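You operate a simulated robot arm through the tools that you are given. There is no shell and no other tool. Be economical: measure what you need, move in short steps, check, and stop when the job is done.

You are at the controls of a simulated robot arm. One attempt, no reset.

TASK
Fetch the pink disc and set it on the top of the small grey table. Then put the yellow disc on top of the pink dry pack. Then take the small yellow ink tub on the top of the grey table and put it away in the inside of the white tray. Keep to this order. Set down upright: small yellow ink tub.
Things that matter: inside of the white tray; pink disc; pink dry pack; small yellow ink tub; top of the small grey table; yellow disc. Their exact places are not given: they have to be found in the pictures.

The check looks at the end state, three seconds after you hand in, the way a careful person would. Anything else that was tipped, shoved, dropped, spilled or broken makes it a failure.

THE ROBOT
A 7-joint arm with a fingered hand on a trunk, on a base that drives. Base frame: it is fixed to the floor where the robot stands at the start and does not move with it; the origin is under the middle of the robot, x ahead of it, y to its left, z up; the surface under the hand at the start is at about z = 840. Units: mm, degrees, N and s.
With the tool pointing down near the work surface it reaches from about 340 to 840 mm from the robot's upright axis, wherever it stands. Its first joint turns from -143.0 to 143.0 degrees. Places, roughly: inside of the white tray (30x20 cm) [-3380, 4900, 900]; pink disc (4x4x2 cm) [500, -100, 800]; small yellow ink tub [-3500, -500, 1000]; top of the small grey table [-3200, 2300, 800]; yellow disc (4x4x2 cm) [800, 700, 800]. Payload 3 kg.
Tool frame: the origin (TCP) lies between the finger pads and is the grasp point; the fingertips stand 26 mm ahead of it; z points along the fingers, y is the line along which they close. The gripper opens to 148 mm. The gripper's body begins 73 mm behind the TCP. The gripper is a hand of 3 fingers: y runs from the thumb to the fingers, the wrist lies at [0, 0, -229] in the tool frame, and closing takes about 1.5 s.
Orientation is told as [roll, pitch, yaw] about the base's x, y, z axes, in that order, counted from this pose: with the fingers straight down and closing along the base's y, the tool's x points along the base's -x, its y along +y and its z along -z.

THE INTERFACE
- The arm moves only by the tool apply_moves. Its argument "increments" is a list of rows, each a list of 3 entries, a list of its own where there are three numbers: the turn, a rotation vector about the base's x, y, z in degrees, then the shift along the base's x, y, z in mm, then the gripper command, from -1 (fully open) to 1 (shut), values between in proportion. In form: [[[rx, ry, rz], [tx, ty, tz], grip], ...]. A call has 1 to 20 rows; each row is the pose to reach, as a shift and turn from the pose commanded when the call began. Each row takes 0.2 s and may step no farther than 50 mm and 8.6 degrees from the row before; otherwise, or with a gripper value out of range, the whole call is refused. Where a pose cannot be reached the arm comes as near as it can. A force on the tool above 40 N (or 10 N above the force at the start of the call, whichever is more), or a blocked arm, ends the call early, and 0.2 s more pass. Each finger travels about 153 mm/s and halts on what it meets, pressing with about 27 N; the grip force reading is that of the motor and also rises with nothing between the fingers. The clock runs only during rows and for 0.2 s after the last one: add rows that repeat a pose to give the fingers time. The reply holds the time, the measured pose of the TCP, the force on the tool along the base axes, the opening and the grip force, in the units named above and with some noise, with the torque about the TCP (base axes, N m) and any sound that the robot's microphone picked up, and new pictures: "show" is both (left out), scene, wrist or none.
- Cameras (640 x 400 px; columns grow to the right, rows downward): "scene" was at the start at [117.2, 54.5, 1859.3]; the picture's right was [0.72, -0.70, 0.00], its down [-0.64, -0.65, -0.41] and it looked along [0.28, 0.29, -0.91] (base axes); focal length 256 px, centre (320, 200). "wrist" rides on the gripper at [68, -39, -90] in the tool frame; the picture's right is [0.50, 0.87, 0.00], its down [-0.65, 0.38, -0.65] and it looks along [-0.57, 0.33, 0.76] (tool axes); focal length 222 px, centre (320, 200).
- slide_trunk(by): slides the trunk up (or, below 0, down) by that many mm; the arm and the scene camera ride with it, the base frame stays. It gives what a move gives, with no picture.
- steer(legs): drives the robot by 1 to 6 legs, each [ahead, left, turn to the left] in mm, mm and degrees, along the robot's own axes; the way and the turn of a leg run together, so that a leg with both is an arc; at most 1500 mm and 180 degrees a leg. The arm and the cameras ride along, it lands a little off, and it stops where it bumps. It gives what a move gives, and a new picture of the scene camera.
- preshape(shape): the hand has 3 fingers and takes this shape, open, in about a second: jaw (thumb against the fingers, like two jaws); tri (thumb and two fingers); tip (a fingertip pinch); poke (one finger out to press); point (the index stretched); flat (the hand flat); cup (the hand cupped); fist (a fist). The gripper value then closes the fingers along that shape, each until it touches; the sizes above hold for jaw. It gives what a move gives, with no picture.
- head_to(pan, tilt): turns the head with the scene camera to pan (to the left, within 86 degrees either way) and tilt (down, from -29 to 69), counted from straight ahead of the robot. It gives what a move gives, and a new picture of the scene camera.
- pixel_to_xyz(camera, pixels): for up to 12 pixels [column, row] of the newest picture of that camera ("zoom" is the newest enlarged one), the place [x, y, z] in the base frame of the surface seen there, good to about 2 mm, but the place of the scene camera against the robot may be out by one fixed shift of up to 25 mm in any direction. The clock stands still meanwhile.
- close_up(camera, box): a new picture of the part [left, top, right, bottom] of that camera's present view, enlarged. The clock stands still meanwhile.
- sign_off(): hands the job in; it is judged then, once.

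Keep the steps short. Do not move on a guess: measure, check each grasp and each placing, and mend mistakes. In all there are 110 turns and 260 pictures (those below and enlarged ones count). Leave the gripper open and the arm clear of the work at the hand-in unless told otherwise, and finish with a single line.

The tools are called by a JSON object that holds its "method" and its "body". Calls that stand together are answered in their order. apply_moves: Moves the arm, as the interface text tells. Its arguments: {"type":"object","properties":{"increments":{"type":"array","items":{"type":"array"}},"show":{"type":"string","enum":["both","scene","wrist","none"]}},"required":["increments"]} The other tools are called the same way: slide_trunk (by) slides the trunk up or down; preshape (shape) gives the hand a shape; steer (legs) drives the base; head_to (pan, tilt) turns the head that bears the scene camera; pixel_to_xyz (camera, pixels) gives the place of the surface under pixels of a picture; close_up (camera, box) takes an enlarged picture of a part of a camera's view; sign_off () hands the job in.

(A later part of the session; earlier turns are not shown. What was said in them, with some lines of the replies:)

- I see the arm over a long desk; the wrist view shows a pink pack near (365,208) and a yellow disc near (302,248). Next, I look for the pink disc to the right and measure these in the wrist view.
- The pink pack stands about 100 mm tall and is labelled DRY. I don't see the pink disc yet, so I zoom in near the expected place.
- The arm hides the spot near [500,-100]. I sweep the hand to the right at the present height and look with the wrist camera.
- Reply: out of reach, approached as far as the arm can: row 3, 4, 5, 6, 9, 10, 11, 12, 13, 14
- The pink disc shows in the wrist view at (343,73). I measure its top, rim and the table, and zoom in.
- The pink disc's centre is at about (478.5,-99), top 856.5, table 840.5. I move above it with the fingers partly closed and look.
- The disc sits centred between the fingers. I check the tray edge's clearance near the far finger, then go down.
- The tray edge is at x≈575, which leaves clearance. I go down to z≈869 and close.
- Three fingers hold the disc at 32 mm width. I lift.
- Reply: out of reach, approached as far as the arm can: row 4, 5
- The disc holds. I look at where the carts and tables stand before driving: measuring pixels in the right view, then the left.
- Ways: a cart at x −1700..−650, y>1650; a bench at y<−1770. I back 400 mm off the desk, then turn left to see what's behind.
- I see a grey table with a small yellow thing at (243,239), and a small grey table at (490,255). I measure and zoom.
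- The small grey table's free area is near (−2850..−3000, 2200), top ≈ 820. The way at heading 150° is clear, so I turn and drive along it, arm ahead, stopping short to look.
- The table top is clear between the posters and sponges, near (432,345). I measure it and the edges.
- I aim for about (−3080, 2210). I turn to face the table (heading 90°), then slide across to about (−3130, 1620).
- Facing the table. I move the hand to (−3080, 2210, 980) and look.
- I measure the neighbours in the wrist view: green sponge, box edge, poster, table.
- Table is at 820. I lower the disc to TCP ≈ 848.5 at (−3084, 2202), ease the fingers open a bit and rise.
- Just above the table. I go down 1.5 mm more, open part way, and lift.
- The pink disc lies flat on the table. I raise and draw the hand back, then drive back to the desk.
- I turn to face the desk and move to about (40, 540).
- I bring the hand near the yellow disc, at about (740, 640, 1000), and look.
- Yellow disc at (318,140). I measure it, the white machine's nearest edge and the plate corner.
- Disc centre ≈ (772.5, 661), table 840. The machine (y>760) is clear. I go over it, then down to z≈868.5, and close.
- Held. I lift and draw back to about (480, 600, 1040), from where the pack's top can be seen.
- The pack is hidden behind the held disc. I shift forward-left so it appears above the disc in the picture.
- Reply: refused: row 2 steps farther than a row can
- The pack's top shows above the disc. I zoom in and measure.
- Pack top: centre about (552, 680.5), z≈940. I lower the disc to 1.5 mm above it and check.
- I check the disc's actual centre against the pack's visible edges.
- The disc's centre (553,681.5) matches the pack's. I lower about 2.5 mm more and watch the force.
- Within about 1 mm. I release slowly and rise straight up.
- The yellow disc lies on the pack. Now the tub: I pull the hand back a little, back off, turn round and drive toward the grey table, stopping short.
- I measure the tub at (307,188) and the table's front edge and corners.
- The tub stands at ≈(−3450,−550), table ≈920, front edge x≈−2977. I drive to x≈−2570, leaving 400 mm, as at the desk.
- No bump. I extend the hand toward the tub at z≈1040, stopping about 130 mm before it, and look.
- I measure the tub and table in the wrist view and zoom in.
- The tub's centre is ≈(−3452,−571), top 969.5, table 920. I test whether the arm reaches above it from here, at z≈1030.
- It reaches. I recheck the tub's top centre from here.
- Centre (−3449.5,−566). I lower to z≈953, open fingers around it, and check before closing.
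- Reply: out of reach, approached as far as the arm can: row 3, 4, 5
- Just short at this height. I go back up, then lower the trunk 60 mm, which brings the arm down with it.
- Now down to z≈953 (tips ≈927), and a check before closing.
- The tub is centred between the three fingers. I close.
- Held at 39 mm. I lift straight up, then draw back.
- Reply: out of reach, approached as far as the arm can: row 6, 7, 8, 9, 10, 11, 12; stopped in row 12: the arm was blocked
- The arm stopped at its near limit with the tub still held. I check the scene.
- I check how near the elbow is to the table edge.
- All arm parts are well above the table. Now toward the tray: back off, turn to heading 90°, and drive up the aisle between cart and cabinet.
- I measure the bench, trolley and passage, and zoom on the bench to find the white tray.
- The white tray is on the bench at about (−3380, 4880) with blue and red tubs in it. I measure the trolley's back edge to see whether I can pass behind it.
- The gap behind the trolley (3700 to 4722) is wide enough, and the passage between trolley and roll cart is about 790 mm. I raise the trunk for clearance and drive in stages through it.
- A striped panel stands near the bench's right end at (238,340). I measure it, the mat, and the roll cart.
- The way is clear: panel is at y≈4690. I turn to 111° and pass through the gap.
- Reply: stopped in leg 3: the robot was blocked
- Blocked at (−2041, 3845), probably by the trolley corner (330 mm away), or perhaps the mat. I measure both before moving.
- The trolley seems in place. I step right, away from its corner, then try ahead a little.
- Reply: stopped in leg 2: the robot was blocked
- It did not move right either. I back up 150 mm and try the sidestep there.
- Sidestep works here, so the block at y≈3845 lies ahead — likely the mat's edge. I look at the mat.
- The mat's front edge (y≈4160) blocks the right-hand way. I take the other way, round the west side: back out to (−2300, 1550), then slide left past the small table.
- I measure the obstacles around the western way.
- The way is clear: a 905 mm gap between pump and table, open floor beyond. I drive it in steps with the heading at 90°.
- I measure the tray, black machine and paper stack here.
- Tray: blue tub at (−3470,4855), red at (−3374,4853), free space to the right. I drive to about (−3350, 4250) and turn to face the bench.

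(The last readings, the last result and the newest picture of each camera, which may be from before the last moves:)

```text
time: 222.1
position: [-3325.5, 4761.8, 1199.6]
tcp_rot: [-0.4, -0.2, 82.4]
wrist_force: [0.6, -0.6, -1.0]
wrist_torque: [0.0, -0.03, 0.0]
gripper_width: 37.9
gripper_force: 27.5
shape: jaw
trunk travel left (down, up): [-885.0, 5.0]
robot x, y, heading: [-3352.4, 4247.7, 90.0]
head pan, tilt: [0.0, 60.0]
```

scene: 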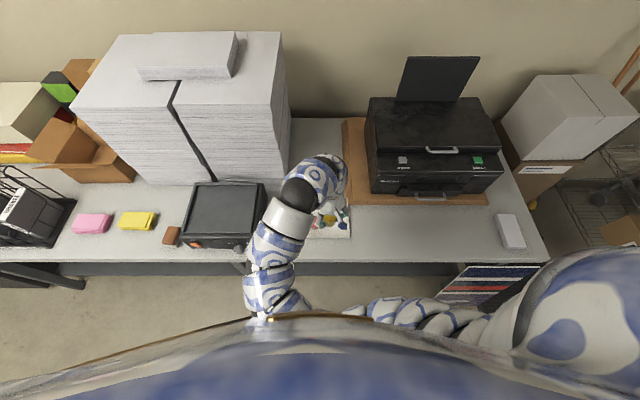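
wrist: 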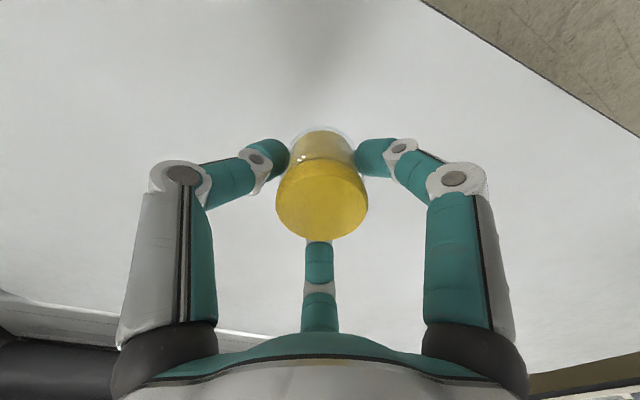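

I lower the trunk 85 mm, then shift to above the tray's free part and look.

{"method": "slide_trunk", "body": {"by": -85}}

{"method": "apply_moves", "body": {"increments": [[[0, 0, 0], [10, 30, 0], 1], [[0, 0, 0], [20, 65, -10], 1], [[0, 0, 0], [20, 65, -15], 1]]}}

```text
time: 223.3
position: [-3324.9, 4760.8, 1115.1]
tcp_rot: [-0.4, -0.2, 82.5]
wrist_force: [-0.4, -0.2, -0.9]
wrist_torque: [0.02, 0.0, 0.0]
gripper_width: 37.6
gripper_force: 27.2
shape: jaw
trunk travel left (down, up): [-800.0, 90.0]
robot x, y, heading: [-3354.8, 4251.3, 90.2]
head pan, tilt: [0.0, 60.0]
```

```text
time: 224.1
position: [-3304.5, 4826.5, 1100.2]
tcp_rot: [-0.6, -0.5, 82.6]
wrist_force: [-0.8, -0.5, -0.6]
wrist_torque: [0.02, -0.06, 0.01]
gripper_width: 37.7
gripper_force: 26.7
shape: jaw
trunk travel left (down, up): [-800.0, 90.0]
robot x, y, heading: [-3353.0, 4250.5, 89.8]
head pan, tilt: [0.0, 60.0]
```

scene: 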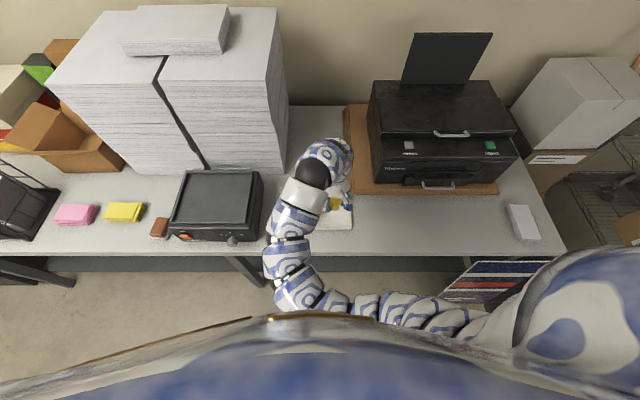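
wrist: 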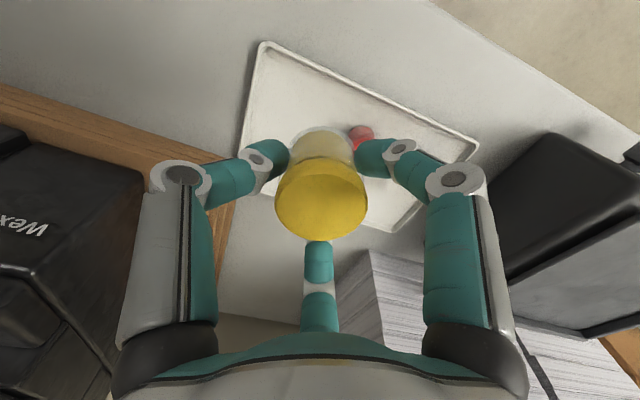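

I see the tray with the red tub behind the held yellow one. I measure tray rim, floor, red tub and the board.

{"method": "pixel_to_xyz", "body": {"camera": "wrist", "pixels": [[290, 90], [265, 45], [245, 130], [362, 132], [352, 130], [372, 130], [370, 105], [475, 147], [235, 190], [230, 230], [330, 70], [258, 100]]}}

{"method": "close_up", "body": {"camera": "wrist", "box": [230, 30, 390, 150]}}

```text
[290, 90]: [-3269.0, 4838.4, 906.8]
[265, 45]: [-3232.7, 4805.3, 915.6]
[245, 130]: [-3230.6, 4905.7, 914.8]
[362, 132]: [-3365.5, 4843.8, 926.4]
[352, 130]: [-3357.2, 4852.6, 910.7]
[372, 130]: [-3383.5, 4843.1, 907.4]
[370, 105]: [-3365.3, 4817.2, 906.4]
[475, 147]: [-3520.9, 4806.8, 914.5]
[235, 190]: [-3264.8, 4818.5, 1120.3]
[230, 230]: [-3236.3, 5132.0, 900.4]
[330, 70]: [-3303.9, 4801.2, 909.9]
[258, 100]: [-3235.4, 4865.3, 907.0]
```

```text
3.33 times, centred on (310, 90) of wrist
```

zoom: 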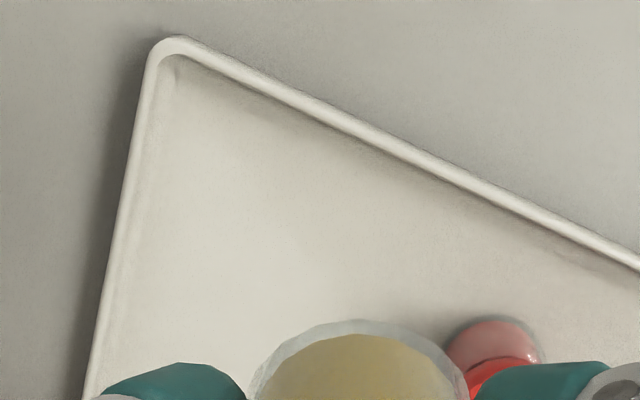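

Tray floor 906.5, rim 915, right inner wall x≈−3235, red tub (−3370,4852). I go to (−3288, 4880), lowering to about 3 mm above the floor.

{"method": "apply_moves", "body": {"increments": [[[0, 0, 0], [8, 27, -20], 1], [[0, 0, 0], [16.5, 53.5, -45], 1], [[0, 0, 0], [16.5, 53.5, -90], 1], [[0, 0, 0], [16.5, 53.5, -130], 1], [[0, 0, 0], [16.5, 53.5, -152], 1], [[0, 0, 0], [16.5, 53.5, -158], 1], [[0, 0, 0], [16.5, 53.5, -158], 1]]}}

```text
time: 225.7
position: [-3289.6, 4880.8, 941.6]
tcp_rot: [-0.4, -0.3, 82.6]
wrist_force: [0.0, -0.9, 0.0]
wrist_torque: [0.01, -0.02, -0.01]
gripper_width: 37.7
gripper_force: 27.4
shape: jaw
trunk travel left (down, up): [-800.0, 90.0]
robot x, y, heading: [-3351.5, 4246.9, 90.2]
head pan, tilt: [0.0, 60.0]
```

scene: 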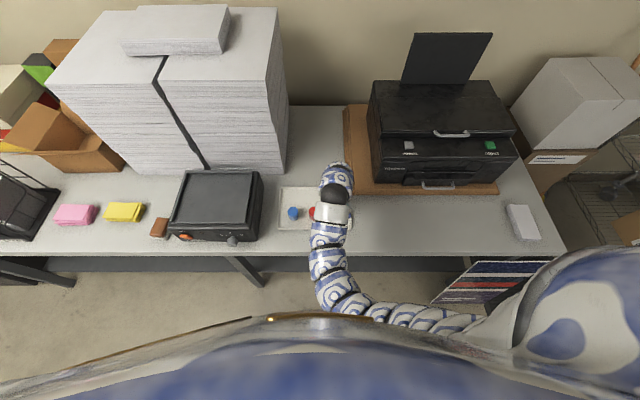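
wrist: 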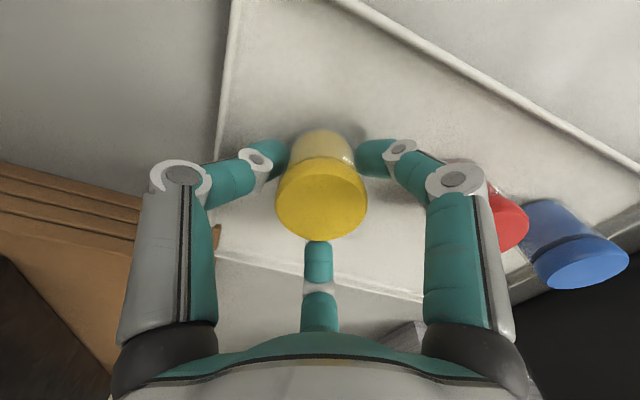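

The right finger's joint looks near the red tub and the thumb near the board; I measure before opening.

{"method": "pixel_to_xyz", "body": {"camera": "wrist", "pixels": [[216, 245], [100, 190], [135, 230], [510, 215], [495, 190], [225, 140], [320, 195], [450, 200], [300, 120], [180, 170]]}}

```text
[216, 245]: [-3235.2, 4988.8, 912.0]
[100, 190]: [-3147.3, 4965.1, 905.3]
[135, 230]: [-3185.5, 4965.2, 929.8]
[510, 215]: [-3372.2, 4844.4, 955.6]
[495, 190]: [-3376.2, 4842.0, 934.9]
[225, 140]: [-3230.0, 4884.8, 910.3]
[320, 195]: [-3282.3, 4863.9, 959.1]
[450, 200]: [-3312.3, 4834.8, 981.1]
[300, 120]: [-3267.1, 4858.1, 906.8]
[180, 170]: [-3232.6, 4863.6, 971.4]
```

Enough clearance. I lower in small steps to touch the tray floor.

{"method": "apply_moves", "body": {"increments": [[[0, 0, 0], [0, 0, -1.5], 1], [[0, 0, 0], [0, 0, -2.5], 1], [[0, 0, 0], [0, 0, -3.5], 1], [[0, 0, 0], [0, 0, -3.5], 1]], "show": "none"}}

```text
time: 226.7
position: [-3288.6, 4879.7, 937.8]
tcp_rot: [-0.5, -0.2, 82.4]
wrist_force: [-0.1, -0.6, -0.8]
wrist_torque: [0.03, 0.03, 0.02]
gripper_width: 37.6
gripper_force: 27.1
shape: jaw
trunk travel left (down, up): [-800.0, 90.0]
robot x, y, heading: [-3352.4, 4249.3, 89.9]
head pan, tilt: [0.0, 60.0]
```

No contact yet; I go on another 2 mm in 0.5 mm steps.

{"method": "apply_moves", "body": {"increments": [[[0, 0, 0], [0, 0, -0.5], 1], [[0, 0, 0], [0, 0, -1], 1], [[0, 0, 0], [0, 0, -1.5], 1], [[0, 0, 0], [0, 0, -1.5], 1]], "show": "wrist"}}

{"method": "close_up", "body": {"camera": "wrist", "box": [260, 90, 400, 195]}}

```text
time: 227.7
position: [-3288.7, 4880.5, 936.6]
tcp_rot: [-0.6, -0.4, 82.5]
wrist_force: [0.4, -0.5, 1.8]
wrist_torque: [-0.04, 0.0, 0.02]
gripper_width: 37.4
gripper_force: 26.4
shape: jaw
trunk travel left (down, up): [-800.0, 90.0]
robot x, y, heading: [-3355.0, 4243.1, 90.1]
head pan, tilt: [0.0, 60.0]
```

wrist: 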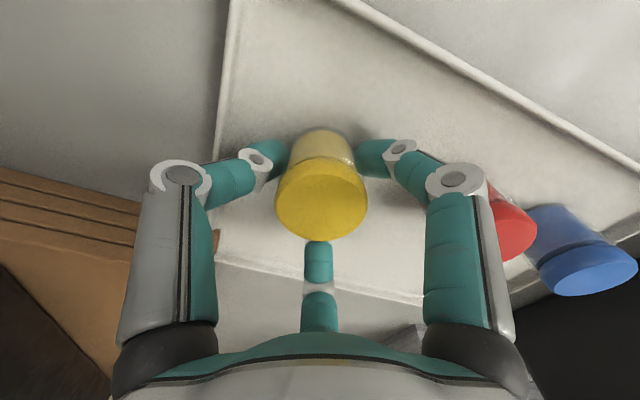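

```text
3.81 times, centred on (330, 142) of wrist
```

zoom: 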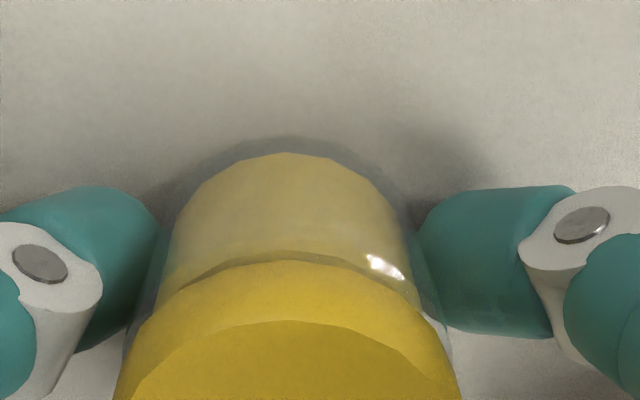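

A light contact (+1.8 N). I open slowly to about 57 mm and check it stays upright.

{"method": "apply_moves", "body": {"increments": [[[0, 0, 0], [0, 0, 0], 0.5], [[0, 0, 0], [0, 0, 0], 0.4], [[0, 0, 0], [0, 0, 0], 0.3], [[0, 0, 0], [0, 0, 0], 0.23], [[0, 0, 0], [0, 0, 0], 0.23], [[0, 0, 0], [0, 0, 0], 0.23]], "show": "wrist"}}

```text
time: 229.1
position: [-3288.1, 4880.5, 935.8]
tcp_rot: [-0.5, -0.3, 82.4]
wrist_force: [0.4, 0.6, -0.3]
wrist_torque: [0.0, -0.03, 0.0]
gripper_width: 56.5
gripper_force: 0.1
shape: jaw
trunk travel left (down, up): [-800.0, 90.0]
robot x, y, heading: [-3352.7, 4247.0, 89.5]
head pan, tilt: [0.0, 60.0]
```

wrist: 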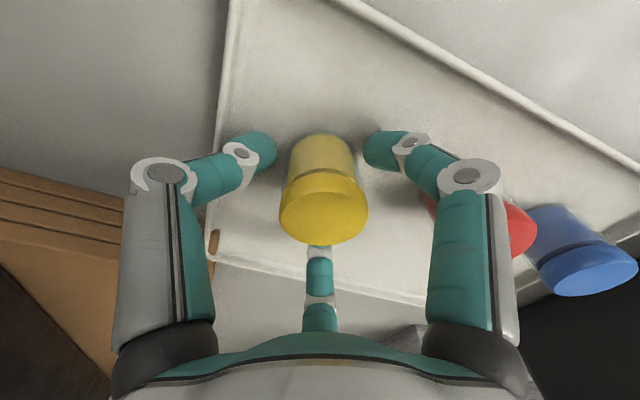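

Released and upright. I rise straight up and look.

{"method": "apply_moves", "body": {"increments": [[[0, 0, 0], [0, 0, 15], 0.23], [[0, 0, 0], [0, 0, 40], 0.23], [[0, 0, 0], [0, 0, 75], 0.23], [[0, 0, 0], [0, 0, 115], 0.1], [[0, 0, 0], [0, 0, 150], 0], [[0, 0, 0], [0, -40, 165], -0.5], [[0, 0, 0], [0, -75, 165], -1], [[0, 0, 0], [0, -75, 165], -1], [[0, 0, 0], [0, -75, 165], -1]]}}

{"method": "close_up", "body": {"camera": "wrist", "box": [220, 30, 460, 220]}}

```text
time: 231.1
position: [-3287.4, 4804.1, 1100.9]
tcp_rot: [-0.5, -0.2, 82.6]
wrist_force: [0.4, -0.7, 0.5]
wrist_torque: [0.02, 0.0, 0.0]
gripper_width: 147.9
gripper_force: 0.1
shape: jaw
trunk travel left (down, up): [-800.0, 90.0]
robot x, y, heading: [-3354.9, 4249.7, 89.6]
head pan, tilt: [0.0, 60.0]
```

scene: 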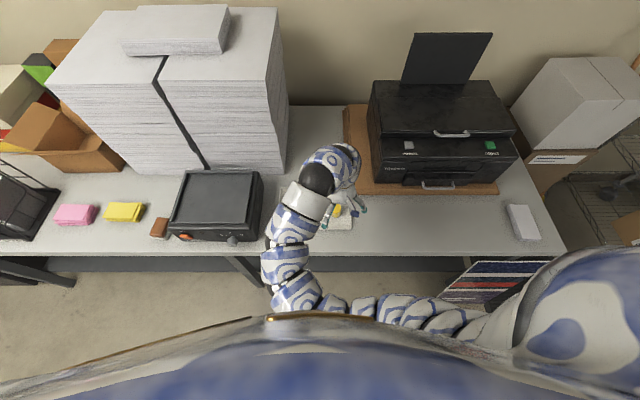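
wrist: 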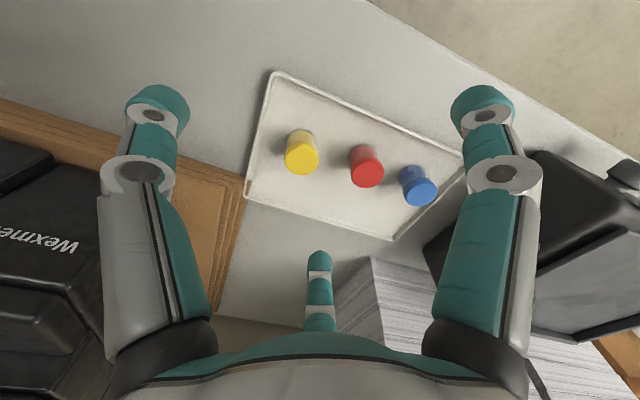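

```text
2.11 times, centred on (340, 125) of wrist
```

zoom: 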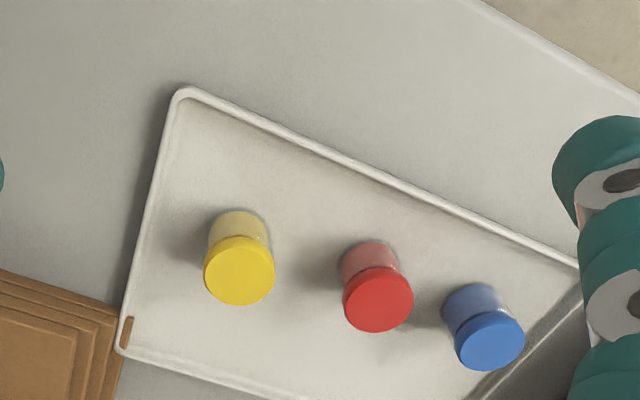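

All three tubs stand upright in the tray and the hand is open. I raise the trunk to leave the arm well clear.

{"method": "slide_trunk", "body": {"by": 80}}

```text
time: 232.2
position: [-3287.3, 4804.2, 1181.5]
tcp_rot: [-0.5, -0.3, 82.6]
wrist_force: [-0.5, 0.3, -0.5]
wrist_torque: [0.0, -0.03, 0.04]
gripper_width: 147.8
gripper_force: 0.1
shape: jaw
trunk travel left (down, up): [-880.0, 10.0]
robot x, y, heading: [-3352.5, 4246.6, 90.2]
head pan, tilt: [0.0, 60.0]
```

Everything is placed, the gripper is open and the arm is clear, so I hand in.

{"method": "sign_off", "body": {}}

```text
The job is handed in.
```

I handed the job in with the pink disc on the small grey table, the yellow disc on the pink dry pack and the yellow ink tub upright in the white tray, in that order; the base was stopped twice near the cardboard trolley and floor mat, and as far as I could see nothing was shifted.
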